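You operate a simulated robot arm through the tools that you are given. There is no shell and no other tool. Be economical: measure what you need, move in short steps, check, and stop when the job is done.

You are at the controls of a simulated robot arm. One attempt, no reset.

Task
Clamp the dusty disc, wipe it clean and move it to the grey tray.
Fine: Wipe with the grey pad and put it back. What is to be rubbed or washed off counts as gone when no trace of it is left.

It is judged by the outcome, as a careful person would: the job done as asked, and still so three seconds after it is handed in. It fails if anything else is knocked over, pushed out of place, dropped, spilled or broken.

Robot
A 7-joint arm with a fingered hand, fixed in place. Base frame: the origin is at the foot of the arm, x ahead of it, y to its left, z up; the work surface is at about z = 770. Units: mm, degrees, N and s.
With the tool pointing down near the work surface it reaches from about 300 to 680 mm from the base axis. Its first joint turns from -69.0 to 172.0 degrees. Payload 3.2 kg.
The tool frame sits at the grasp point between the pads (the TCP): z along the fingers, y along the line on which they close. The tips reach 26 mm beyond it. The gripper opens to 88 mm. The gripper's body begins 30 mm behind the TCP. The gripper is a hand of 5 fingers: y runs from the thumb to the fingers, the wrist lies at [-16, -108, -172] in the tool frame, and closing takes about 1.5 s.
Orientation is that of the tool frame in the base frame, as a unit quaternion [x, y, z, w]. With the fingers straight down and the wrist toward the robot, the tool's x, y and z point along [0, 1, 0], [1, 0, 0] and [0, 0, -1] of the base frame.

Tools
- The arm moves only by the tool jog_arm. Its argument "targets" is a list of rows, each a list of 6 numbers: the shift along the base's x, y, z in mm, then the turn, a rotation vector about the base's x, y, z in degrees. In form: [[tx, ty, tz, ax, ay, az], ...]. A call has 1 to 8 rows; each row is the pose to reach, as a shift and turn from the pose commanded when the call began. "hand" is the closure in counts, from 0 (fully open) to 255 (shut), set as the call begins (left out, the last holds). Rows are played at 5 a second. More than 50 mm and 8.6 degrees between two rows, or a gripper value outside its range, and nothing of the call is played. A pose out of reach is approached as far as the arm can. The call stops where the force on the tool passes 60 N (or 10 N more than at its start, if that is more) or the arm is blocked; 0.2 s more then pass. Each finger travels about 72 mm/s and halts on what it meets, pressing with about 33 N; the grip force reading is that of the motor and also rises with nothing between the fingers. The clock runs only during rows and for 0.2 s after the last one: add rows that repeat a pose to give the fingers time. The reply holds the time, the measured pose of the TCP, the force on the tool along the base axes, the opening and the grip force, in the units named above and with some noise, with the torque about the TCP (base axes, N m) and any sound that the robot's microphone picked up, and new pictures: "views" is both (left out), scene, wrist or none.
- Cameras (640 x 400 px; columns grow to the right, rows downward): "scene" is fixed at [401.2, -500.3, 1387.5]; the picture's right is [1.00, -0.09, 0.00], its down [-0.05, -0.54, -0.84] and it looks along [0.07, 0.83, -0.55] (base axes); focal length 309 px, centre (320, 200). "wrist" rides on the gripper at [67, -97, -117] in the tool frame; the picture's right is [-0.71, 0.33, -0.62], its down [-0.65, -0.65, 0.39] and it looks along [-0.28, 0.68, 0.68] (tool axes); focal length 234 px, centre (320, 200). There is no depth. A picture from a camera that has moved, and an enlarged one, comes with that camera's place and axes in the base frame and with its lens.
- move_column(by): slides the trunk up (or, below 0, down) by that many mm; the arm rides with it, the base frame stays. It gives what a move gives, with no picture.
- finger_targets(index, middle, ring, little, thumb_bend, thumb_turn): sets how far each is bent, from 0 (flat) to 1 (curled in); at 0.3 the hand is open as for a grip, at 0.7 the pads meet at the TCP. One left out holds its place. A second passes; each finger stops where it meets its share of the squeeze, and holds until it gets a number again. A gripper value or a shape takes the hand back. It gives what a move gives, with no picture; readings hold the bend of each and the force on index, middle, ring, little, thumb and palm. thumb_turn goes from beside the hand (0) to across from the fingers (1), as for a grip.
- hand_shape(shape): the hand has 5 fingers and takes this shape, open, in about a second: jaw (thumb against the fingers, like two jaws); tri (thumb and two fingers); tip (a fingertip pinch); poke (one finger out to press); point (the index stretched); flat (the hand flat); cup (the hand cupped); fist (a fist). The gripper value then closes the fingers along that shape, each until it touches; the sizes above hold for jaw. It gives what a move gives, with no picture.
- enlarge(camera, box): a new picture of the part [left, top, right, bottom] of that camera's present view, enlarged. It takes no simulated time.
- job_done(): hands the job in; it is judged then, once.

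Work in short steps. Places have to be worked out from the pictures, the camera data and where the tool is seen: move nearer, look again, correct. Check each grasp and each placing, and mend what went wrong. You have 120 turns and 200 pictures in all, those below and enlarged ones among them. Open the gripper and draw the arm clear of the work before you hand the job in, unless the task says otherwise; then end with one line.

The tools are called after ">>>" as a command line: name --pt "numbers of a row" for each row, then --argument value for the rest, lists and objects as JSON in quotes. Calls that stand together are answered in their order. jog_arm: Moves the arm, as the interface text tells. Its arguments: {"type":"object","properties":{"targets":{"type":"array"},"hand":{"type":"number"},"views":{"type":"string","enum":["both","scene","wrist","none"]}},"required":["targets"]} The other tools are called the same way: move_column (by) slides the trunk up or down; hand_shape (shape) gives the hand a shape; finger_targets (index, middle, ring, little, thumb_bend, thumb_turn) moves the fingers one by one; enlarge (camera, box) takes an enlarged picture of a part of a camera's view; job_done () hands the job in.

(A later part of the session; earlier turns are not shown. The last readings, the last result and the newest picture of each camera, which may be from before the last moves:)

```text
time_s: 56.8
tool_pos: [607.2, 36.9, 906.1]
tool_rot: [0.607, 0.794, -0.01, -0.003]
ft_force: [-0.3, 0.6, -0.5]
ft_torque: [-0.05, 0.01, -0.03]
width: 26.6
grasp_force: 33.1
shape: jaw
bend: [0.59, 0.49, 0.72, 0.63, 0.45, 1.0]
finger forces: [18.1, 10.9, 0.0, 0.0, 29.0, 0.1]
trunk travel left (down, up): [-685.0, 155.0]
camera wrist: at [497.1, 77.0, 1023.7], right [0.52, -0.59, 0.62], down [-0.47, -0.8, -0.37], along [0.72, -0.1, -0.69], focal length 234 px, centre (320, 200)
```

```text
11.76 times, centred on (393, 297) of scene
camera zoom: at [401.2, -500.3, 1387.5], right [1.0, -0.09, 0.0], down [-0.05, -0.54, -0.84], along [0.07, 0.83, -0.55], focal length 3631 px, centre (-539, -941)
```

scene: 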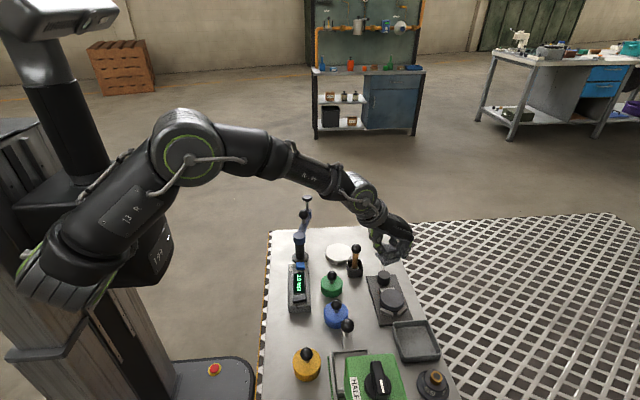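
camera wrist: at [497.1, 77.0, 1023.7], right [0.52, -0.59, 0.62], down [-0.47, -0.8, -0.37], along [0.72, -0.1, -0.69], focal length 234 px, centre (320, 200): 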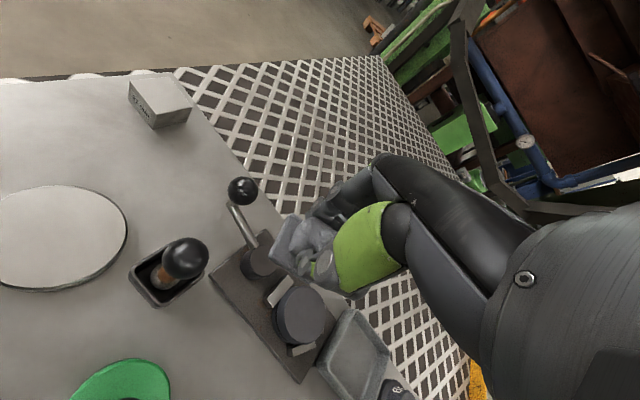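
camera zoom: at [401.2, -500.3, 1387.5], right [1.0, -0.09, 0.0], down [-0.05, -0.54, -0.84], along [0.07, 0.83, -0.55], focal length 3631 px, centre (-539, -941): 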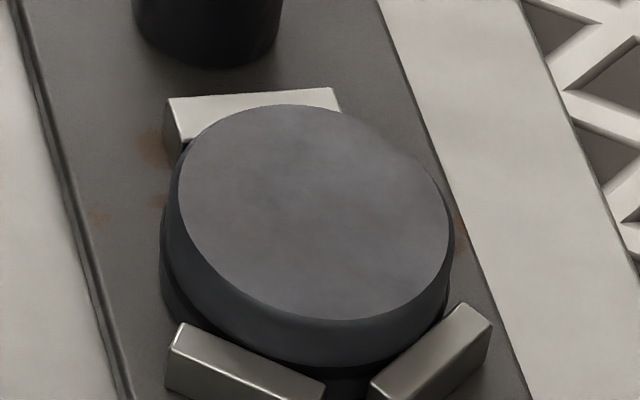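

The disc is clean and seated. Now I return the pad: carry it at height to about (622,173) with yaw back at 44°, a few mm short of the block for finger clearance.

>>> jog_arm --pt "3 20 18 0 0 5" --pt "6 45 20 0 0 10" --pt "9 70 20 0 0 15" --pt "12 95 20 0 0 20" --pt "14 118 20 0 0 25" --pt "15 136 20 0 0 29"

>>> enlarge --camera "wrist" --box '[220, 150, 380, 310]'

```text
time_s: 58.2
tool_pos: [622.8, 172.1, 923.9]
tool_rot: [0.388, 0.922, -0.01, -0.001]
ft_force: [0.3, -0.3, -0.7]
ft_torque: [0.0, 0.0, 0.01]
width: 26.5
grasp_force: 33.5
shape: jaw
bend: [0.59, 0.49, 0.72, 0.63, 0.45, 1.0]
finger forces: [17.8, 10.8, 0.0, 0.0, 28.5, 0.0]
trunk travel left (down, up): [-685.0, 155.0]
camera wrist: at [507.3, 154.7, 1042.0], right [0.74, -0.26, 0.62], down [-0.02, -0.93, -0.37], along [0.68, 0.26, -0.69], focal length 234 px, centre (320, 200)
```

scene: 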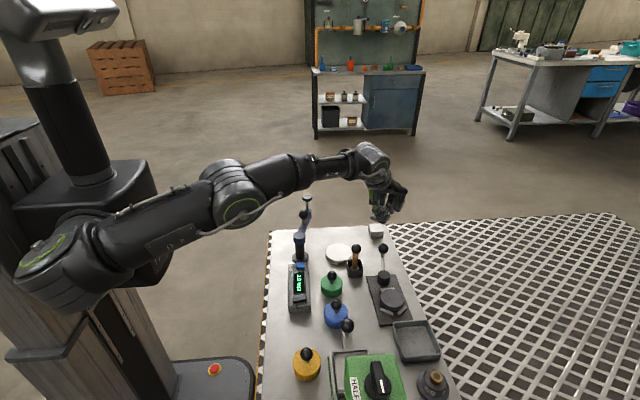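
wrist: 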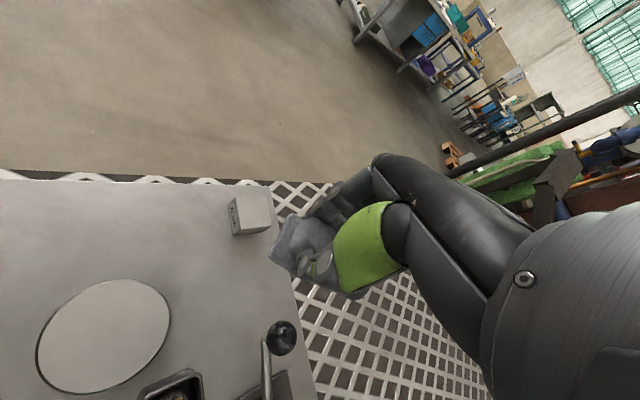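

```text
2.50 times, centred on (300, 230) of wrist
camera zoom: at [507.3, 154.7, 1042.0], right [0.74, -0.26, 0.62], down [-0.02, -0.93, -0.37], along [0.68, 0.26, -0.69], focal length 585 px, centre (370, 125)
```

zoom: 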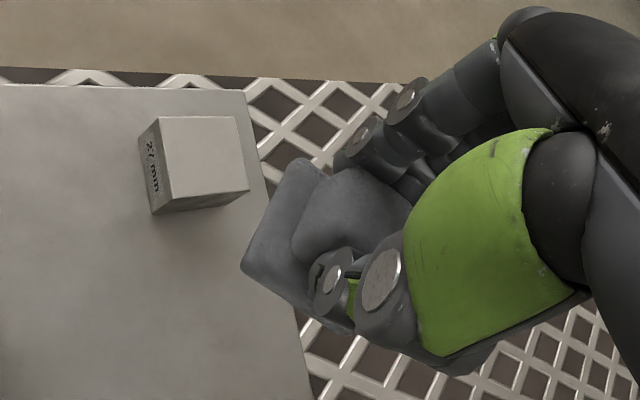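

The block front is at y≈215. I lower partway and check the clearance.

>>> jog_arm --pt "0 0 -30 0 0 0" --pt "0 -1 -60 0 0 0" --pt "0 -1 -88 0 0 0"

>>> enlarge --camera "wrist" --box '[220, 150, 380, 310]'

>>> enlarge --camera "scene" --box '[340, 200, 420, 260]'

```text
time_s: 59.0
tool_pos: [621.8, 171.1, 834.9]
tool_rot: [0.389, 0.921, -0.009, 0.0]
ft_force: [0.5, 0.5, -0.7]
ft_torque: [0.03, 0.0, -0.03]
width: 26.7
grasp_force: 32.7
shape: jaw
bend: [0.59, 0.49, 0.72, 0.63, 0.45, 1.0]
finger forces: [17.7, 10.8, 0.0, 0.0, 28.4, 0.0]
trunk travel left (down, up): [-685.0, 155.0]
camera wrist: at [506.7, 153.1, 952.2], right [0.74, -0.27, 0.62], down [-0.02, -0.93, -0.37], along [0.68, 0.26, -0.69], focal length 234 px, centre (320, 200)
```

scene: 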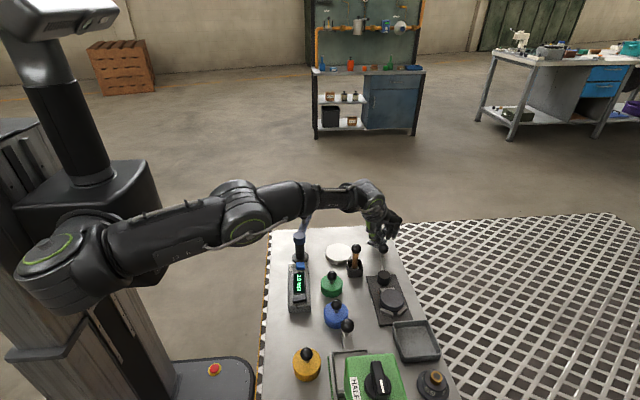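
wrist: 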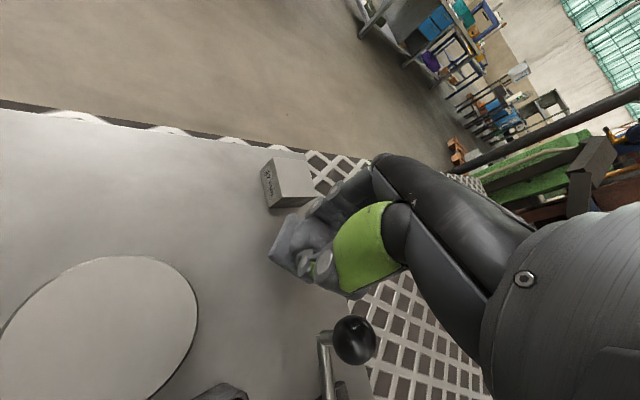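

```text
2.50 times, centred on (300, 230) of wrist
camera zoom: at [506.7, 153.1, 952.2], right [0.74, -0.27, 0.62], down [-0.02, -0.93, -0.37], along [0.68, 0.26, -0.69], focal length 585 px, centre (370, 125)
```

zoom: 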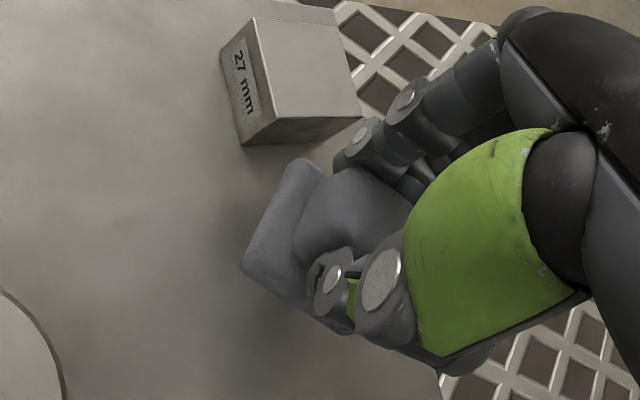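

```text
6.67 times, centred on (380, 230) of scene
camera zoom: at [401.2, -500.3, 1387.5], right [1.0, -0.09, 0.0], down [-0.05, -0.54, -0.84], along [0.07, 0.83, -0.55], focal length 2058 px, centre (-80, 0)
```

zoom: 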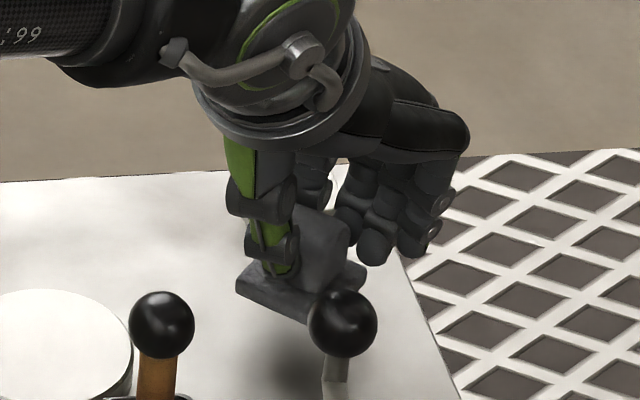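

Clearances look fine. I shift 4 mm toward the block and lower to contact.

>>> jog_arm --pt "0 4 -8 0 0 0" --pt "0 4 -14 0 0 0" --pt "0 4 -17 0 0 0" --pt "0 4 -19 0 0 0" --views "wrist"

>>> enlarge --camera "scene" --box '[340, 200, 420, 260]'

```text
time_s: 60.0
tool_pos: [623.0, 173.9, 815.1]
tool_rot: [0.389, 0.921, -0.008, 0.0]
ft_force: [0.1, 0.3, -1.6]
ft_torque: [0.04, 0.03, 0.02]
width: 26.7
grasp_force: 32.9
shape: jaw
bend: [0.59, 0.49, 0.72, 0.63, 0.45, 1.0]
finger forces: [17.7, 10.7, 0.1, 0.1, 28.3, 0.1]
trunk travel left (down, up): [-685.0, 155.0]
camera wrist: at [507.4, 156.3, 934.7], right [0.74, -0.26, 0.62], down [-0.02, -0.93, -0.37], along [0.68, 0.26, -0.69], focal length 234 px, centre (320, 200)
```

wrist: 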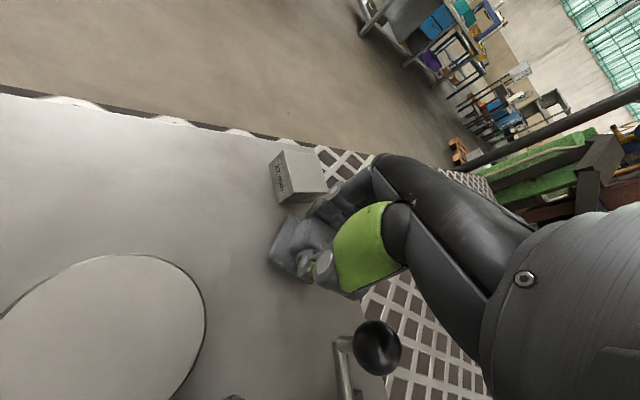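

```text
6.67 times, centred on (380, 230) of scene
camera zoom: at [401.2, -500.3, 1387.5], right [1.0, -0.09, 0.0], down [-0.05, -0.54, -0.84], along [0.07, 0.83, -0.55], focal length 2058 px, centre (-80, 0)
```

zoom: 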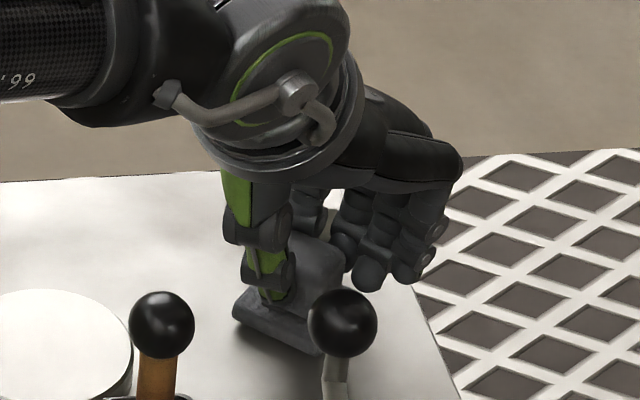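

Not yet touching. I lower in finer steps until a contact force shows.

>>> jog_arm --pt "0 2 -1 0 0 0" --pt "0 3 -2 0 0 0" --pt "0 3 -3.5 0 0 0" --views "none"

```text
time_s: 60.8
tool_pos: [623.4, 175.3, 814.6]
tool_rot: [0.389, 0.921, -0.009, 0.001]
ft_force: [0.0, -0.7, 2.4]
ft_torque: [0.05, -0.08, -0.04]
width: 26.6
grasp_force: 33.0
shape: jaw
bend: [0.59, 0.49, 0.72, 0.63, 0.45, 1.0]
finger forces: [17.8, 10.9, 0.1, 0.0, 28.9, 0.0]
trunk travel left (down, up): [-685.0, 155.0]
```

Touching (2.4 N). I lower 1 mm more, then release with the thumb swinging away and the fingers easing off only ~3 mm so they don't reach the block.

>>> jog_arm --pt "0 0 -1 0 0 0" --pt "0 0 -1 0 0 0" --views "none"

>>> finger_targets --index 0.56 --middle 0.46 --thumb_bend 0.15

>>> enlarge --camera "wrist" --box '[220, 150, 380, 310]'

>>> enlarge --camera "scene" --box '[340, 200, 420, 260]'

```text
time_s: 61.4
tool_pos: [622.4, 176.1, 814.0]
tool_rot: [0.389, 0.921, -0.008, 0.002]
ft_force: [1.9, -0.4, 4.9]
ft_torque: [0.07, -0.14, -0.05]
width: 26.7
grasp_force: 33.3
shape: jaw
bend: [0.59, 0.49, 0.72, 0.63, 0.45, 1.0]
finger forces: [18.5, 10.9, 0.1, 0.0, 28.4, 0.0]
trunk travel left (down, up): [-685.0, 155.0]
```

```text
time_s: 62.4
tool_pos: [623.2, 177.5, 812.7]
tool_rot: [0.389, 0.921, -0.008, 0.001]
ft_force: [0.4, 1.6, 0.5]
ft_torque: [-0.05, 0.01, 0.05]
width: 67.3
grasp_force: 0.1
shape: fingers
bend: [0.56, 0.46, 0.72, 0.63, 0.16, 1.0]
finger forces: [0.1, 0.0, 0.0, 0.1, 0.1, 0.1]
trunk travel left (down, up): [-685.0, 155.0]
```

```text
2.50 times, centred on (300, 230) of wrist
camera zoom: at [506.5, 159.2, 931.3], right [0.74, -0.27, 0.62], down [-0.02, -0.93, -0.37], along [0.68, 0.26, -0.69], focal length 585 px, centre (370, 125)
```

zoom: 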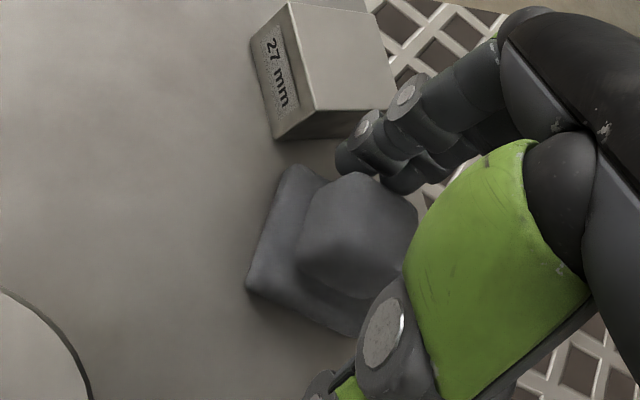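

```text
6.67 times, centred on (380, 230) of scene
camera zoom: at [401.2, -500.3, 1387.5], right [1.0, -0.09, 0.0], down [-0.05, -0.54, -0.84], along [0.07, 0.83, -0.55], focal length 2058 px, centre (-80, 0)
```

zoom: 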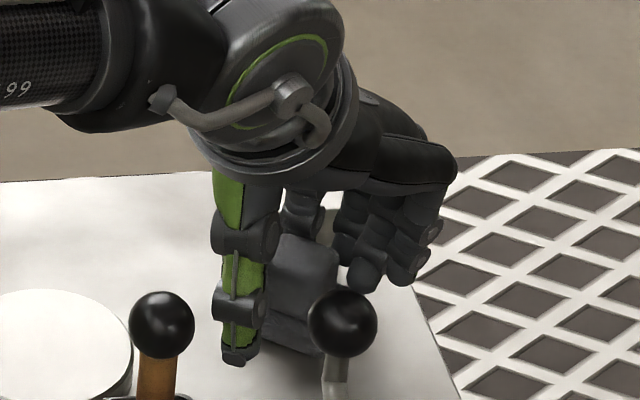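

Released cleanly. I lift straight up and compare the pad and block with the first picture.

>>> jog_arm --pt "0 0 15 0 0 0" --pt "0 0 40 0 0 0" --pt "-5 -5 80 0 0 0" --pt "-30 -25 110 0 0 0" --pt "-60 -45 120 0 0 0" --views "none"

>>> enlarge --camera "scene" --box '[340, 215, 400, 275]'

```text
time_s: 63.6
tool_pos: [563.0, 131.3, 932.9]
tool_rot: [0.39, 0.921, -0.007, 0.001]
ft_force: [0.0, -0.1, -0.4]
ft_torque: [0.03, -0.03, 0.0]
width: 67.0
grasp_force: 0.1
shape: fingers
bend: [0.56, 0.46, 0.72, 0.63, 0.16, 1.0]
finger forces: [0.1, 0.0, 0.0, 0.0, 0.0, 0.1]
trunk travel left (down, up): [-685.0, 155.0]
```

```text
6.67 times, centred on (370, 245) of scene
camera zoom: at [401.2, -500.3, 1387.5], right [1.0, -0.09, 0.0], down [-0.05, -0.54, -0.84], along [0.07, 0.83, -0.55], focal length 2058 px, centre (-13, -100)
```

zoom: 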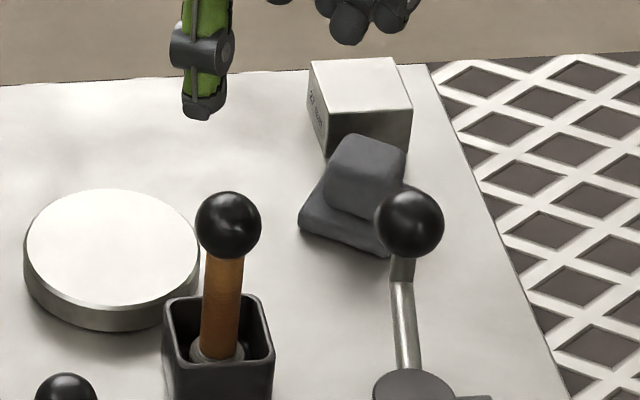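

The pad is back within about 1 cm of its spot and the block is untouched. Now to unclamp: I take the open jaw hand over the lever knob (≈(617,98)).

>>> jog_arm --pt "15 -10 0 0 0 0" --pt "35 -20 -10 0 0 0" --pt "54 -33 -30 0 0 0" --pt "54 -33 -40 0 0 0" --hand 0

>>> enlarge --camera "wrist" --box '[220, 150, 380, 310]'

```text
time_s: 64.6
tool_pos: [618.9, 101.1, 890.0]
tool_rot: [0.389, 0.921, -0.01, 0.001]
ft_force: [0.5, -0.6, -0.3]
ft_torque: [-0.01, 0.0, 0.02]
width: 87.7
grasp_force: 0.0
shape: jaw
bend: [0.3, 0.3, 0.3, 0.3, 0.3, 0.97]
finger forces: [0.1, 0.0, 0.0, 0.0, 0.1, 0.0]
trunk travel left (down, up): [-685.0, 155.0]
camera wrist: at [502.4, 82.7, 1008.7], right [0.74, -0.26, 0.62], down [-0.02, -0.93, -0.37], along [0.68, 0.26, -0.69], focal length 234 px, centre (320, 200)
```

scene: 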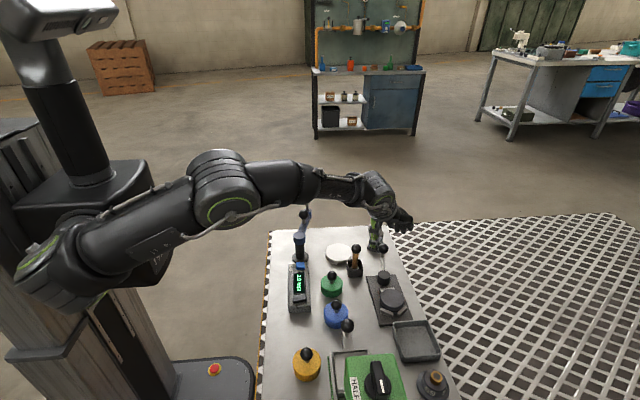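
wrist: 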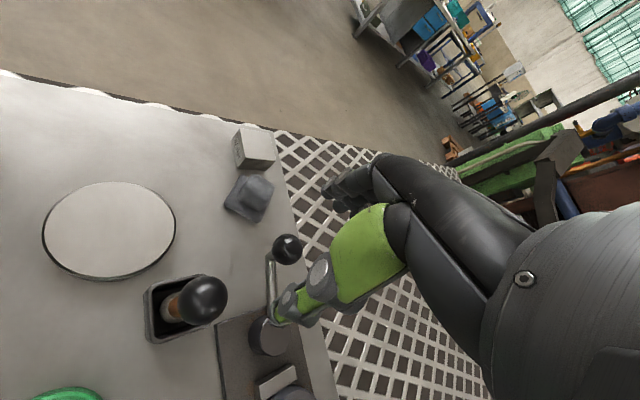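

```text
2.50 times, centred on (300, 230) of wrist
camera zoom: at [502.4, 82.7, 1008.7], right [0.74, -0.26, 0.62], down [-0.02, -0.93, -0.37], along [0.68, 0.26, -0.69], focal length 585 px, centre (370, 125)
```

zoom: 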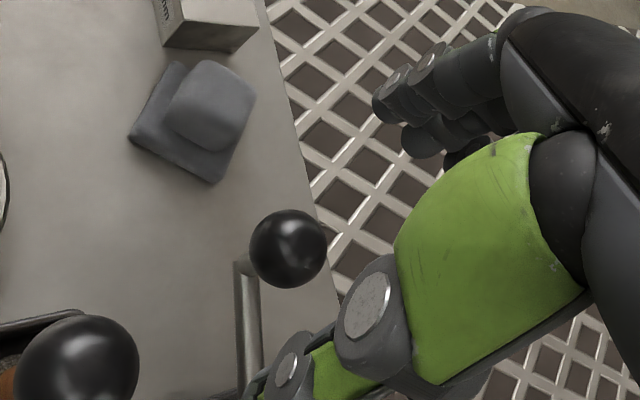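

The knob reads (619,102), right under the TCP. I lower over it and grip.

>>> jog_arm --pt "0 0 -30 0 0 0" --pt "0 1 -48 0 0 0" --views "none"

>>> jog_arm --pt "0 0 0 0 0 0" --pt "0 0 0 0 0 0" --pt "0 0 0 0 0 0" --pt "0 0 0 0 0 0" --pt "0 0 0 0 0 0" --pt "0 0 0 0 0 0" --pt "0 0 0 0 0 0" --hand 255 --views "wrist"

```text
time_s: 65.2
tool_pos: [620.2, 100.9, 844.2]
tool_rot: [0.39, 0.921, -0.009, 0.001]
ft_force: [0.0, -0.5, 0.0]
ft_torque: [-0.02, -0.01, -0.03]
width: 87.5
grasp_force: 0.0
shape: jaw
bend: [0.3, 0.3, 0.3, 0.3, 0.3, 0.97]
finger forces: [0.0, 0.1, 0.0, 0.0, 0.0, 0.0]
trunk travel left (down, up): [-685.0, 155.0]
```

```text
time_s: 66.8
tool_pos: [620.2, 100.9, 842.9]
tool_rot: [0.389, 0.921, -0.01, 0.0]
ft_force: [-1.8, -2.1, -4.9]
ft_torque: [-0.04, 0.03, -0.06]
width: 19.8
grasp_force: 33.4
shape: jaw
bend: [0.58, 0.54, 0.72, 0.63, 0.52, 1.0]
finger forces: [15.3, 8.6, 0.1, 0.1, 29.0, 0.0]
trunk travel left (down, up): [-685.0, 155.0]
camera wrist: at [504.5, 82.9, 960.9], right [0.74, -0.26, 0.62], down [-0.02, -0.93, -0.37], along [0.68, 0.26, -0.69], focal length 234 px, centre (320, 200)
```

wrist: 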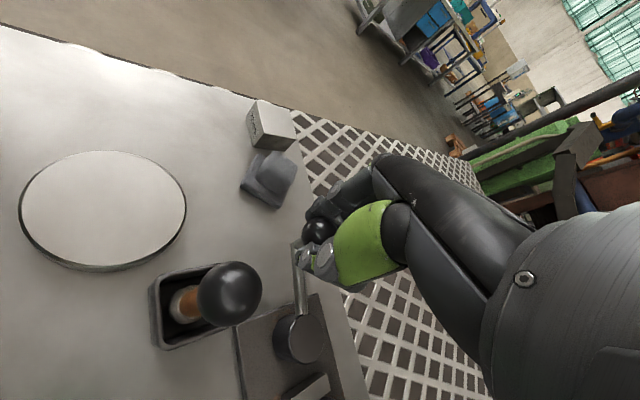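

Gripped. I swing the lever back along its arc (centre ≈(616.6,42), radius 60), first half.

>>> jog_arm --pt "7.7 -1 0 0 0 -4" --pt "15.3 -3 0 0 0 -8" --pt "22.6 -5.9 0 0 0 -13" --pt "29.4 -9.8 0 0 0 -18" --pt "35.7 -14.5 0 0 0 -23" --pt "41.3 -20 0 0 0 -28" --pt "41.3 -20 0 0 0 -28" --views "wrist"

>>> enlarge --camera "scene" --box '[355, 230, 455, 320]'

```text
time_s: 68.4
tool_pos: [659.0, 79.9, 842.5]
tool_rot: [0.601, 0.799, -0.01, -0.003]
ft_force: [-10.6, -5.8, -9.9]
ft_torque: [-0.12, 0.21, -0.2]
width: 19.7
grasp_force: 33.0
shape: jaw
bend: [0.58, 0.56, 0.72, 0.63, 0.52, 0.99]
finger forces: [14.0, 9.5, 0.0, 0.0, 34.3, 0.1]
trunk travel left (down, up): [-685.0, 155.0]
camera wrist: at [548.3, 118.6, 961.3], right [0.53, -0.58, 0.62], down [-0.45, -0.81, -0.37], along [0.72, -0.09, -0.69], focal length 234 px, centre (320, 200)
```

wrist: 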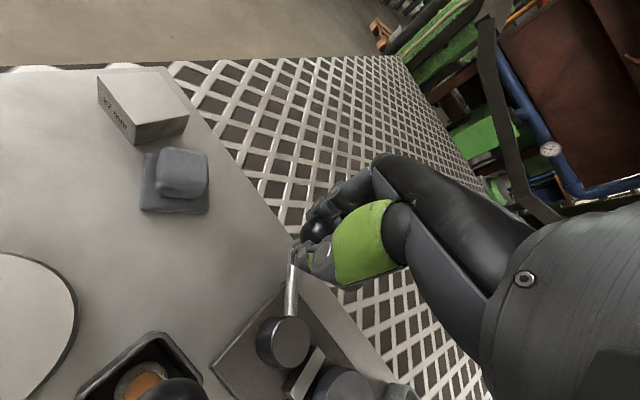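

```text
4.44 times, centred on (405, 275) of scene
camera zoom: at [401.2, -500.3, 1387.5], right [1.0, -0.09, 0.0], down [-0.05, -0.54, -0.84], along [0.07, 0.83, -0.55], focal length 1372 px, centre (-58, -133)
```

zoom: 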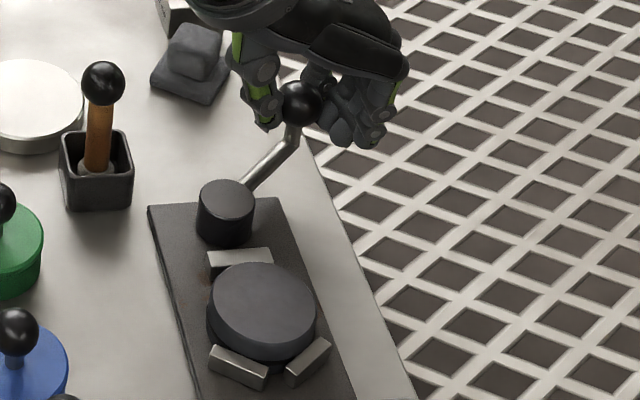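

The jaw is backing off. I swing the second half back to the starting position.

>>> jog_arm --pt "5 -6.4 0 0 0 -3" --pt "8.9 -13.2 0 0 0 -6" --pt "11.9 -20.4 0 0 0 -9" --pt "14 -28 0 0 0 -12" --pt "15.1 -35.7 0 0 0 -15" --pt "15.1 -42 0 0 0 -17" --pt "15.1 -42 0 0 0 -17" --views "wrist"

>>> enlarge --camera "scene" --box '[355, 230, 455, 320]'

```text
time_s: 70.0
tool_pos: [675.4, 38.8, 843.8]
tool_rot: [0.712, 0.703, -0.01, -0.003]
ft_force: [-8.4, 3.1, -15.6]
ft_torque: [0.02, 0.26, -0.34]
width: 19.0
grasp_force: 32.9
shape: jaw
bend: [0.58, 0.59, 0.72, 0.63, 0.52, 0.93]
finger forces: [16.0, 8.5, 0.0, 0.1, 34.0, 0.0]
trunk travel left (down, up): [-685.0, 155.0]
camera wrist: at [581.2, 108.9, 961.6], right [0.33, -0.71, 0.62], down [-0.67, -0.64, -0.37], along [0.66, -0.29, -0.69], focal length 234 px, centre (320, 200)
```

wrist: 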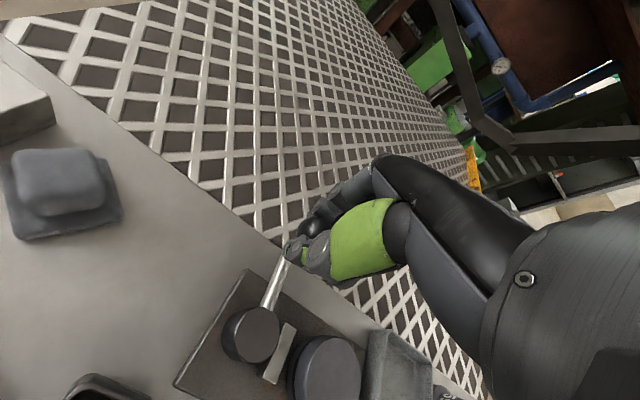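

```text
4.44 times, centred on (405, 275) of scene
camera zoom: at [401.2, -500.3, 1387.5], right [1.0, -0.09, 0.0], down [-0.05, -0.54, -0.84], along [0.07, 0.83, -0.55], focal length 1372 px, centre (-58, -133)
```

zoom: 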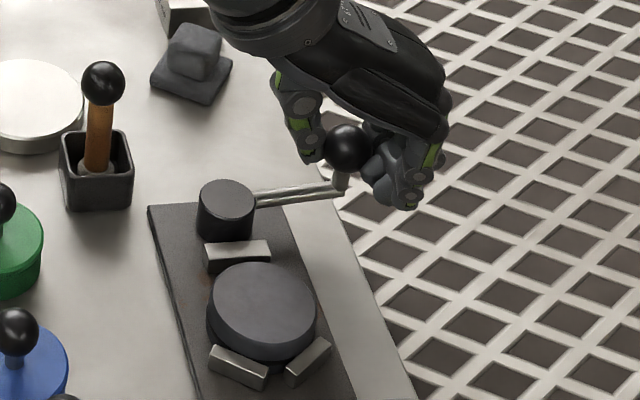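

The lever is back and the jaw has opened a gap from the disc. I release the knob, rise, and look at the disc and tray.

>>> jog_arm --pt "0 0 0 0 0 0" --pt "0 0 0 0 0 0" --pt "0 0 0 0 0 0" --pt "0 0 0 0 0 0" --pt "0 0 35 0 0 0" --pt "-10 -10 75 0 0 0" --pt "-35 -35 95 0 0 0" --pt "-65 -65 95 0 0 0" --hand 0

>>> enlarge --camera "scene" --box '[365, 270, 455, 370]'

>>> enlarge --camera "wrist" --box '[180, 230, 400, 400]'

```text
time_s: 71.8
tool_pos: [610.2, -29.2, 940.1]
tool_rot: [0.711, 0.703, -0.007, -0.003]
ft_force: [0.4, 0.2, -0.7]
ft_torque: [0.04, -0.04, -0.01]
width: 87.6
grasp_force: 0.0
shape: jaw
bend: [0.3, 0.3, 0.3, 0.3, 0.3, 0.97]
finger forces: [0.0, 0.0, 0.1, 0.0, 0.0, 0.0]
trunk travel left (down, up): [-685.0, 155.0]
camera wrist: at [515.0, 40.6, 1059.0], right [0.33, -0.71, 0.62], down [-0.67, -0.64, -0.37], along [0.67, -0.29, -0.69], focal length 234 px, centre (320, 200)
```

scene: 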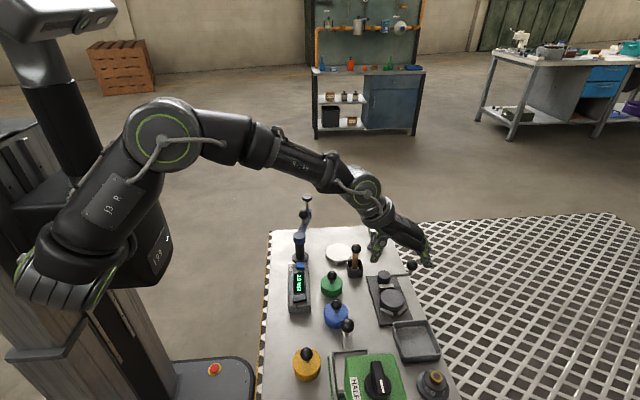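
wrist: 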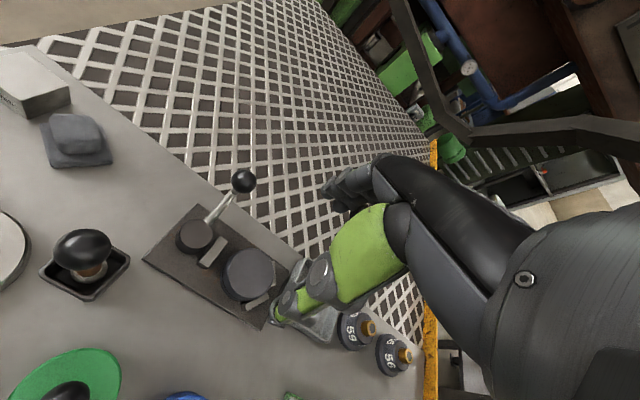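

```text
4.00 times, centred on (410, 320) of scene
camera zoom: at [401.2, -500.3, 1387.5], right [1.0, -0.09, 0.0], down [-0.05, -0.54, -0.84], along [0.07, 0.83, -0.55], focal length 1235 px, centre (-40, -280)
```

zoom: 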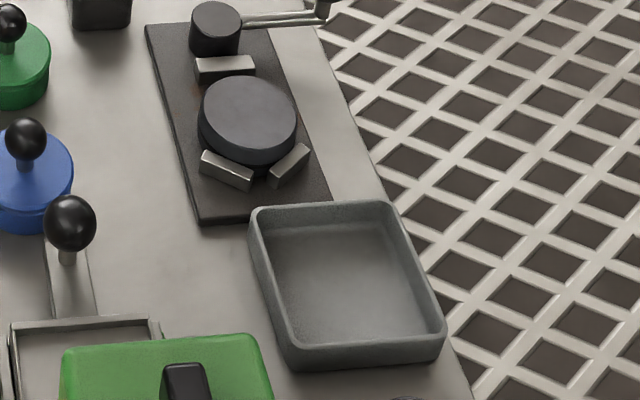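

```text
2.35 times, centred on (290, 315) of wrist
camera zoom: at [515.0, 40.6, 1059.0], right [0.33, -0.71, 0.62], down [-0.67, -0.64, -0.37], along [0.67, -0.29, -0.69], focal length 551 px, centre (391, -71)
```

zoom: 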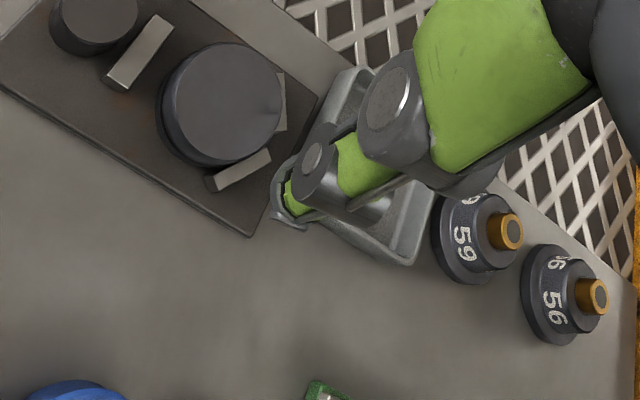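

The tray spans about x 590–670, y -168…-92 with a low rim (~786); the disc is ~57 mm across at (607,-33), top 801. I lower the open hand over the disc, fingers on the ±x sides, and check.

>>> jog_arm --pt "-2 -3 -40 0 0 0" --pt "-3 -4 -80 0 0 0" --pt "-3 -4 -95 0 0 0"

>>> enlarge --camera "scene" --box '[355, 230, 455, 330]'

>>> enlarge --camera "wrist" --box '[220, 170, 380, 330]'

```text
time_s: 72.6
tool_pos: [606.8, -31.7, 843.8]
tool_rot: [0.712, 0.702, -0.008, -0.003]
ft_force: [0.4, 0.1, 0.6]
ft_torque: [-0.01, 0.01, -0.01]
width: 87.5
grasp_force: 0.1
shape: jaw
bend: [0.3, 0.3, 0.3, 0.3, 0.3, 0.97]
finger forces: [0.1, 0.0, 0.1, 0.1, 0.0, 0.1]
trunk travel left (down, up): [-685.0, 155.0]
camera wrist: at [512.4, 37.1, 962.4], right [0.33, -0.71, 0.62], down [-0.67, -0.64, -0.37], along [0.67, -0.29, -0.69], focal length 234 px, centre (320, 200)
```

scene: 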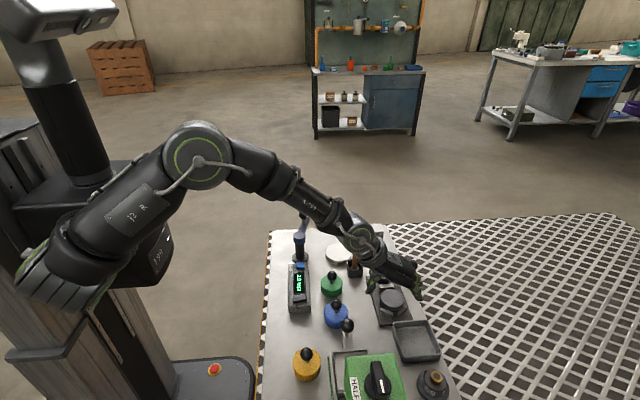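
wrist: 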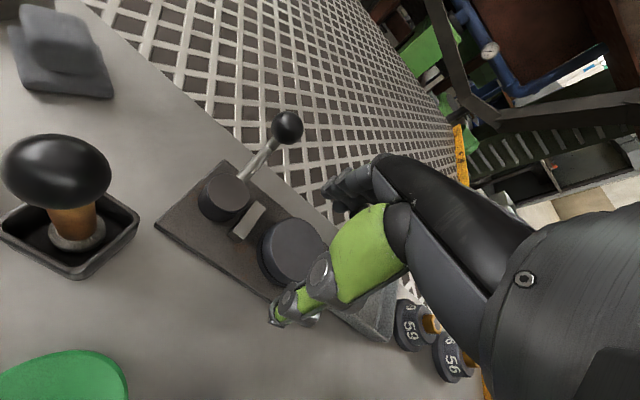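

```text
4.00 times, centred on (405, 280) of scene
camera zoom: at [401.2, -500.3, 1387.5], right [1.0, -0.09, 0.0], down [-0.05, -0.54, -0.84], along [0.07, 0.83, -0.55], focal length 1235 px, centre (-20, -120)
```

zoom: 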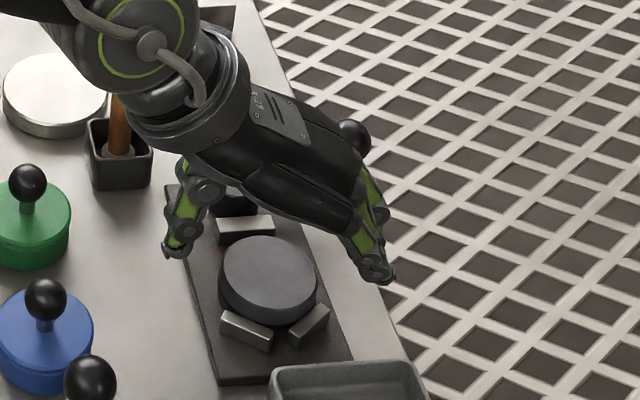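

```text
2.50 times, centred on (300, 250) of wrist
camera zoom: at [512.4, 37.1, 962.4], right [0.33, -0.71, 0.62], down [-0.67, -0.64, -0.37], along [0.67, -0.29, -0.69], focal length 585 px, centre (370, 75)
```

zoom: 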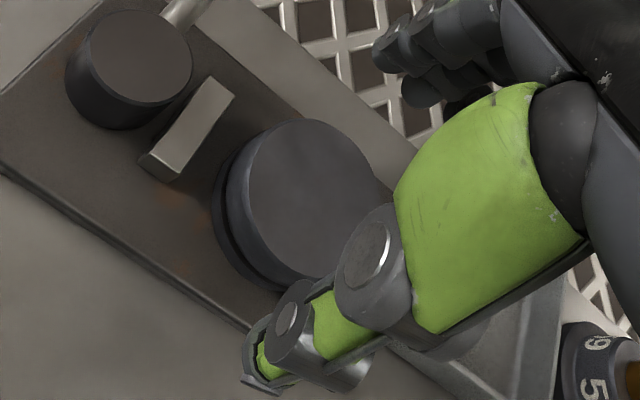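

The disc centre (608,-31) lies under the TCP with the hand straddling it. I lower to TCP z≈819 and close.

>>> jog_arm --pt "1 0 -10 0 0 0" --pt "1 0 -20 0 0 0" --pt "1 0 -25 0 0 0" --pt "1 0 -25 0 0 0" --views "none"

>>> enlarge --camera "scene" --box '[355, 230, 455, 330]'

```text
time_s: 73.6
tool_pos: [607.8, -29.5, 819.5]
tool_rot: [0.712, 0.702, -0.009, -0.003]
ft_force: [1.1, -0.8, -0.3]
ft_torque: [0.02, 0.0, 0.04]
width: 87.8
grasp_force: 0.0
shape: jaw
bend: [0.3, 0.3, 0.3, 0.3, 0.3, 0.97]
finger forces: [0.1, 0.0, 0.0, 0.0, 0.0, 0.0]
trunk travel left (down, up): [-685.0, 155.0]
```

```text
4.00 times, centred on (405, 280) of scene
camera zoom: at [401.2, -500.3, 1387.5], right [1.0, -0.09, 0.0], down [-0.05, -0.54, -0.84], along [0.07, 0.83, -0.55], focal length 1235 px, centre (-20, -120)
```

zoom: 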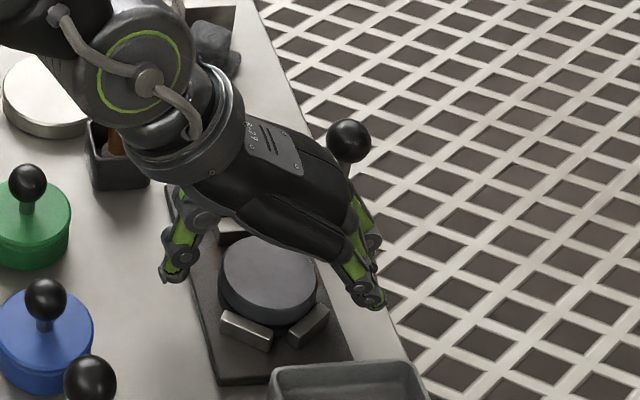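

Good alignment. I close on the disc.

>>> jog_arm --pt "0 0 0 0 0 0" --pt "0 0 0 0 0 0" --pt "0 0 0 0 0 0" --pt "0 0 0 0 0 0" --pt "0 0 0 0 0 0" --pt "0 0 0 0 0 0" --pt "0 0 0 0 0 0" --hand 255 --views "wrist"

>>> enlarge --camera "scene" --box '[355, 230, 455, 330]'

>>> enlarge --camera "wrist" --box '[220, 170, 380, 330]'

```text
time_s: 75.2
tool_pos: [606.9, -29.1, 819.2]
tool_rot: [0.712, 0.702, -0.009, -0.004]
ft_force: [-3.1, 1.3, 0.4]
ft_torque: [0.04, 0.07, -0.02]
width: 48.1
grasp_force: 32.9
shape: jaw
bend: [0.47, 0.37, 0.73, 0.5, 0.35, 1.0]
finger forces: [14.1, 8.7, 2.3, 0.0, 29.4, 0.1]
trunk travel left (down, up): [-685.0, 155.0]
camera wrist: at [512.9, 40.2, 937.9], right [0.33, -0.71, 0.62], down [-0.67, -0.64, -0.37], along [0.66, -0.29, -0.69], focal length 234 px, centre (320, 200)
```

wrist: 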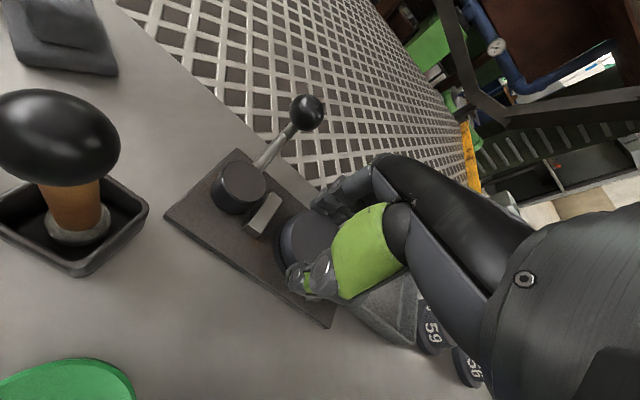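

```text
4.00 times, centred on (405, 280) of scene
camera zoom: at [401.2, -500.3, 1387.5], right [1.0, -0.09, 0.0], down [-0.05, -0.54, -0.84], along [0.07, 0.83, -0.55], focal length 1235 px, centre (-20, -120)
```

zoom: 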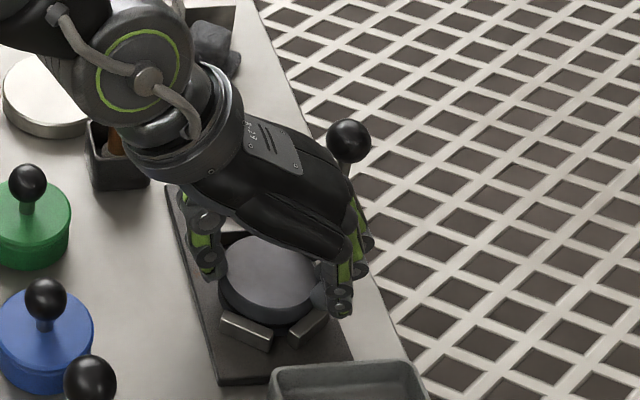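

```text
2.50 times, centred on (300, 250) of wrist
camera zoom: at [512.9, 40.2, 937.9], right [0.33, -0.71, 0.62], down [-0.67, -0.64, -0.37], along [0.66, -0.29, -0.69], focal length 585 px, centre (370, 75)
```

zoom: 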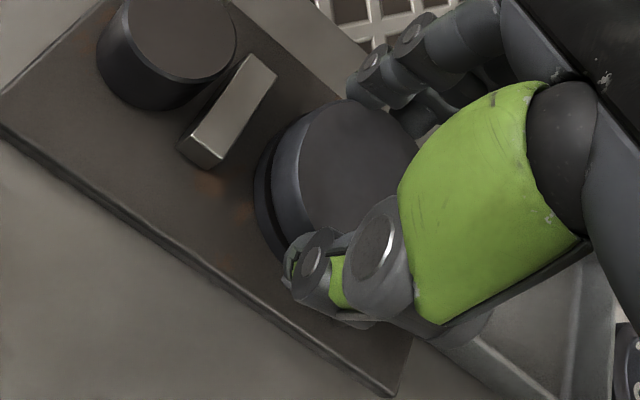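

The disc is held by thumb, index, middle and ring. I lift slowly and check.

>>> jog_arm --pt "0 1 6 0 0 0" --pt "0 1 14 0 0 0" --pt "0 1 30 0 0 0" --pt "0 1 55 0 0 0" --pt "0 1 55 0 0 0" --views "wrist"

>>> enlarge --camera "scene" --box '[355, 220, 455, 330]'

```text
time_s: 76.4
tool_pos: [609.1, -28.7, 876.2]
tool_rot: [0.712, 0.702, -0.009, -0.004]
ft_force: [0.5, 0.3, -3.9]
ft_torque: [0.02, 0.0, 0.01]
width: 48.2
grasp_force: 33.0
shape: jaw
bend: [0.47, 0.37, 0.73, 0.5, 0.36, 1.0]
finger forces: [15.0, 9.8, 2.0, 0.0, 25.3, 0.0]
trunk travel left (down, up): [-685.0, 155.0]
camera wrist: at [514.1, 40.9, 994.6], right [0.33, -0.71, 0.62], down [-0.67, -0.64, -0.37], along [0.66, -0.29, -0.69], focal length 234 px, centre (320, 200)
```

wrist: 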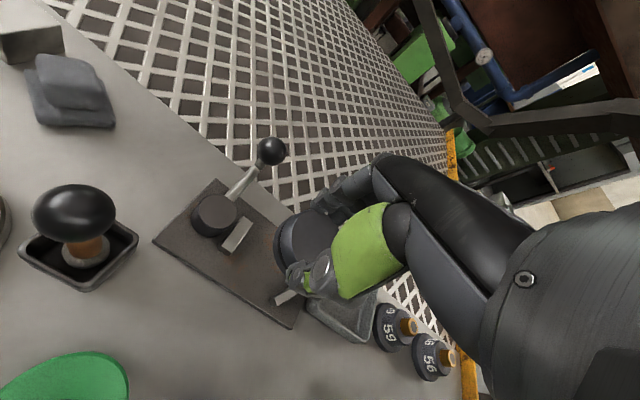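

```text
3.64 times, centred on (405, 275) of scene
camera zoom: at [401.2, -500.3, 1387.5], right [1.0, -0.09, 0.0], down [-0.05, -0.54, -0.84], along [0.07, 0.83, -0.55], focal length 1122 px, centre (11, -73)
```

zoom: 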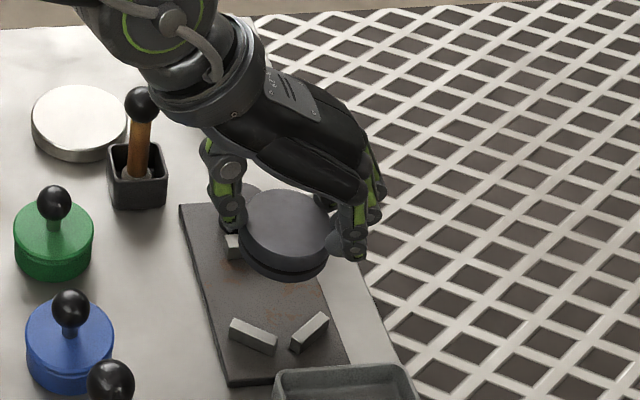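

The disc is lifted cleanly (it's ~24 mm thick). I carry it over the tray and measure the tray's centre again.

>>> jog_arm --pt "4 -20 10 0 0 0" --pt "9 -45 20 0 0 0" --pt "14 -70 20 0 0 0" --pt "20 -98 20 0 0 0" --pt "20 -98 20 0 0 0"

>>> enlarge --camera "scene" --box '[365, 270, 465, 370]'

>>> enlarge --camera "wrist" --box '[200, 170, 400, 370]'

```text
time_s: 77.6
tool_pos: [628.8, -128.4, 895.9]
tool_rot: [0.712, 0.702, -0.01, -0.003]
ft_force: [1.0, 0.4, -4.8]
ft_torque: [0.0, -0.01, -0.01]
width: 47.7
grasp_force: 32.7
shape: jaw
bend: [0.47, 0.37, 0.73, 0.5, 0.36, 1.0]
finger forces: [15.0, 9.9, 2.0, 0.0, 25.3, 0.0]
trunk travel left (down, up): [-685.0, 155.0]
camera wrist: at [533.4, -58.3, 1013.9], right [0.33, -0.71, 0.62], down [-0.67, -0.64, -0.37], along [0.66, -0.29, -0.69], focal length 234 px, centre (320, 200)
```

scene: 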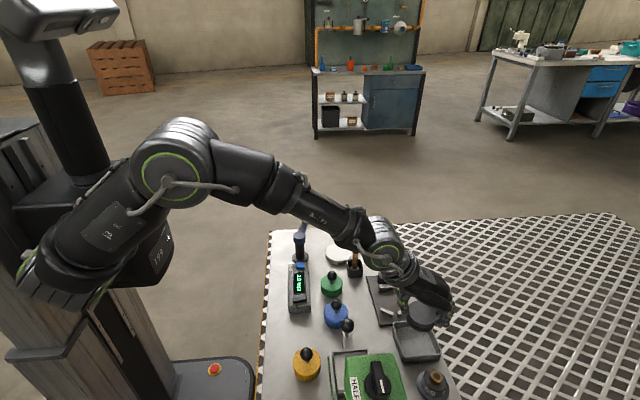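
wrist: 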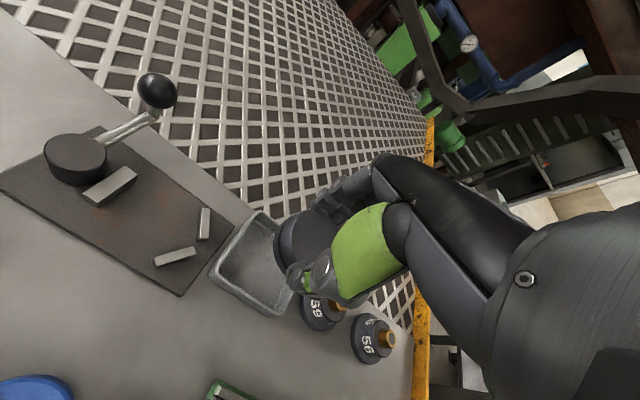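

```text
4.00 times, centred on (415, 320) of scene
camera zoom: at [401.2, -500.3, 1387.5], right [1.0, -0.09, 0.0], down [-0.05, -0.54, -0.84], along [0.07, 0.83, -0.55], focal length 1235 px, centre (-60, -280)
```

zoom: 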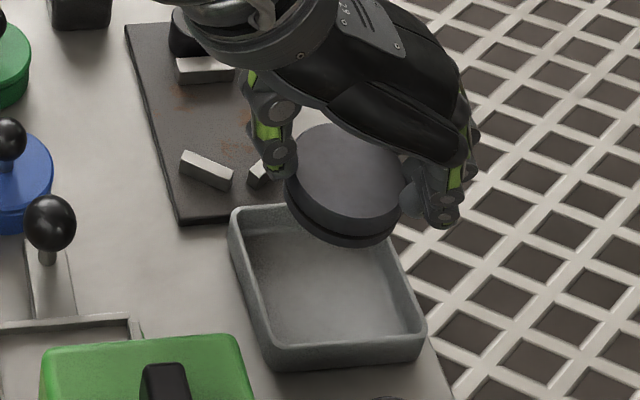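

```text
2.00 times, centred on (300, 270) of wrist
camera zoom: at [533.4, -58.3, 1013.9], right [0.33, -0.71, 0.62], down [-0.67, -0.64, -0.37], along [0.66, -0.29, -0.69], focal length 468 px, centre (360, 60)
```

zoom: 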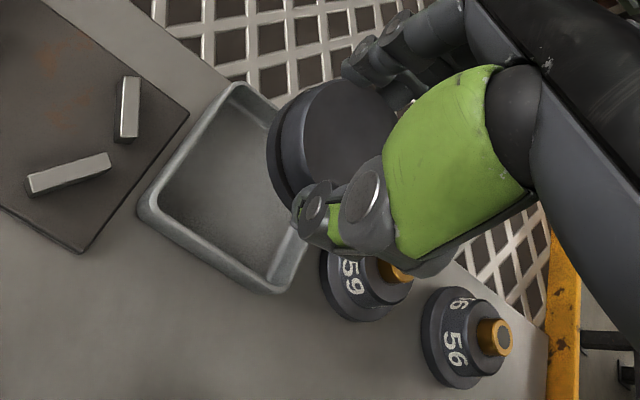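

The tray centre works out at about (632,-130). I shift slightly and lower until the disc is just above the rim, then check centring.

>>> jog_arm --pt "2 -1 -20 0 0 0" --pt "3 -2 -40 0 0 0" --pt "3 -2 -55 0 0 0" --pt "3 -2 -55 0 0 0" --views "wrist"

>>> enlarge --camera "scene" --box '[375, 280, 455, 360]'

>>> enlarge --camera "wrist" --box '[200, 170, 360, 330]'

```text
time_s: 78.6
tool_pos: [632.5, -128.5, 838.6]
tool_rot: [0.712, 0.702, -0.008, -0.004]
ft_force: [0.2, -0.4, -4.0]
ft_torque: [0.06, 0.01, -0.01]
width: 47.5
grasp_force: 33.1
shape: jaw
bend: [0.47, 0.37, 0.73, 0.5, 0.36, 1.0]
finger forces: [14.8, 10.0, 1.9, 0.0, 24.2, 0.0]
trunk travel left (down, up): [-685.0, 155.0]
camera wrist: at [536.7, -59.5, 957.6], right [0.33, -0.71, 0.62], down [-0.67, -0.64, -0.37], along [0.66, -0.29, -0.69], focal length 234 px, centre (320, 200)
```

wrist: 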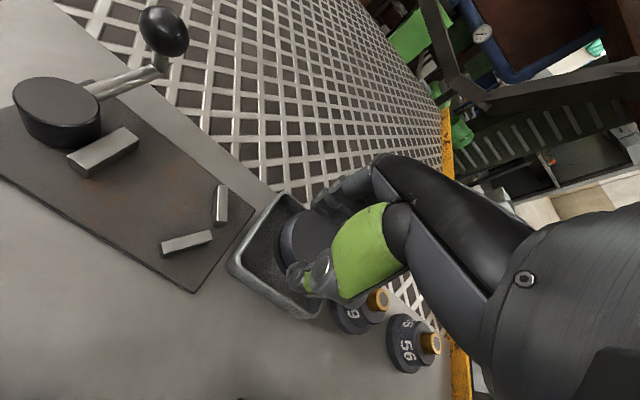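

```text
5.00 times, centred on (415, 320) of scene
camera zoom: at [401.2, -500.3, 1387.5], right [1.0, -0.09, 0.0], down [-0.05, -0.54, -0.84], along [0.07, 0.83, -0.55], focal length 1543 px, centre (-155, -400)
```

zoom: 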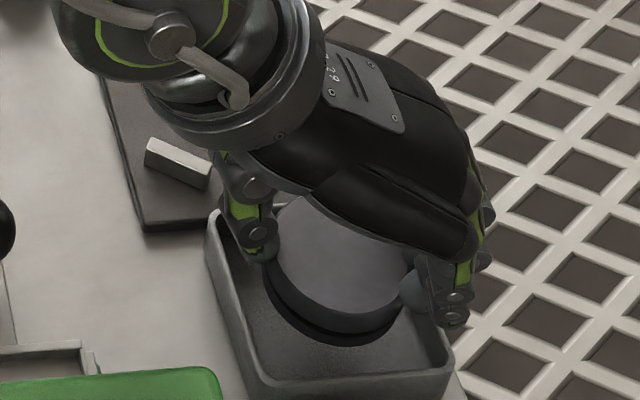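

```text
2.50 times, centred on (280, 250) of wrist
camera zoom: at [536.7, -59.5, 957.6], right [0.33, -0.71, 0.62], down [-0.67, -0.64, -0.37], along [0.66, -0.29, -0.69], focal length 585 px, centre (420, 75)
```

zoom: 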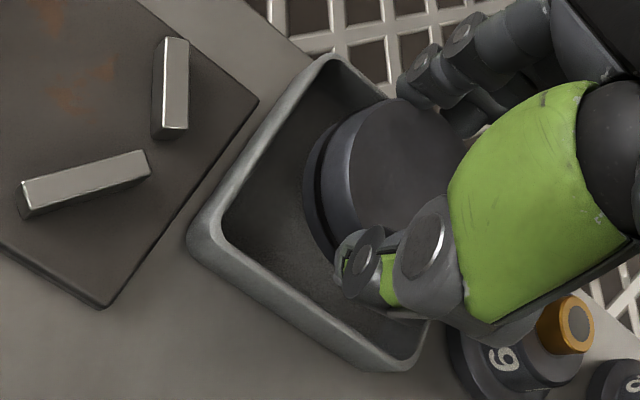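

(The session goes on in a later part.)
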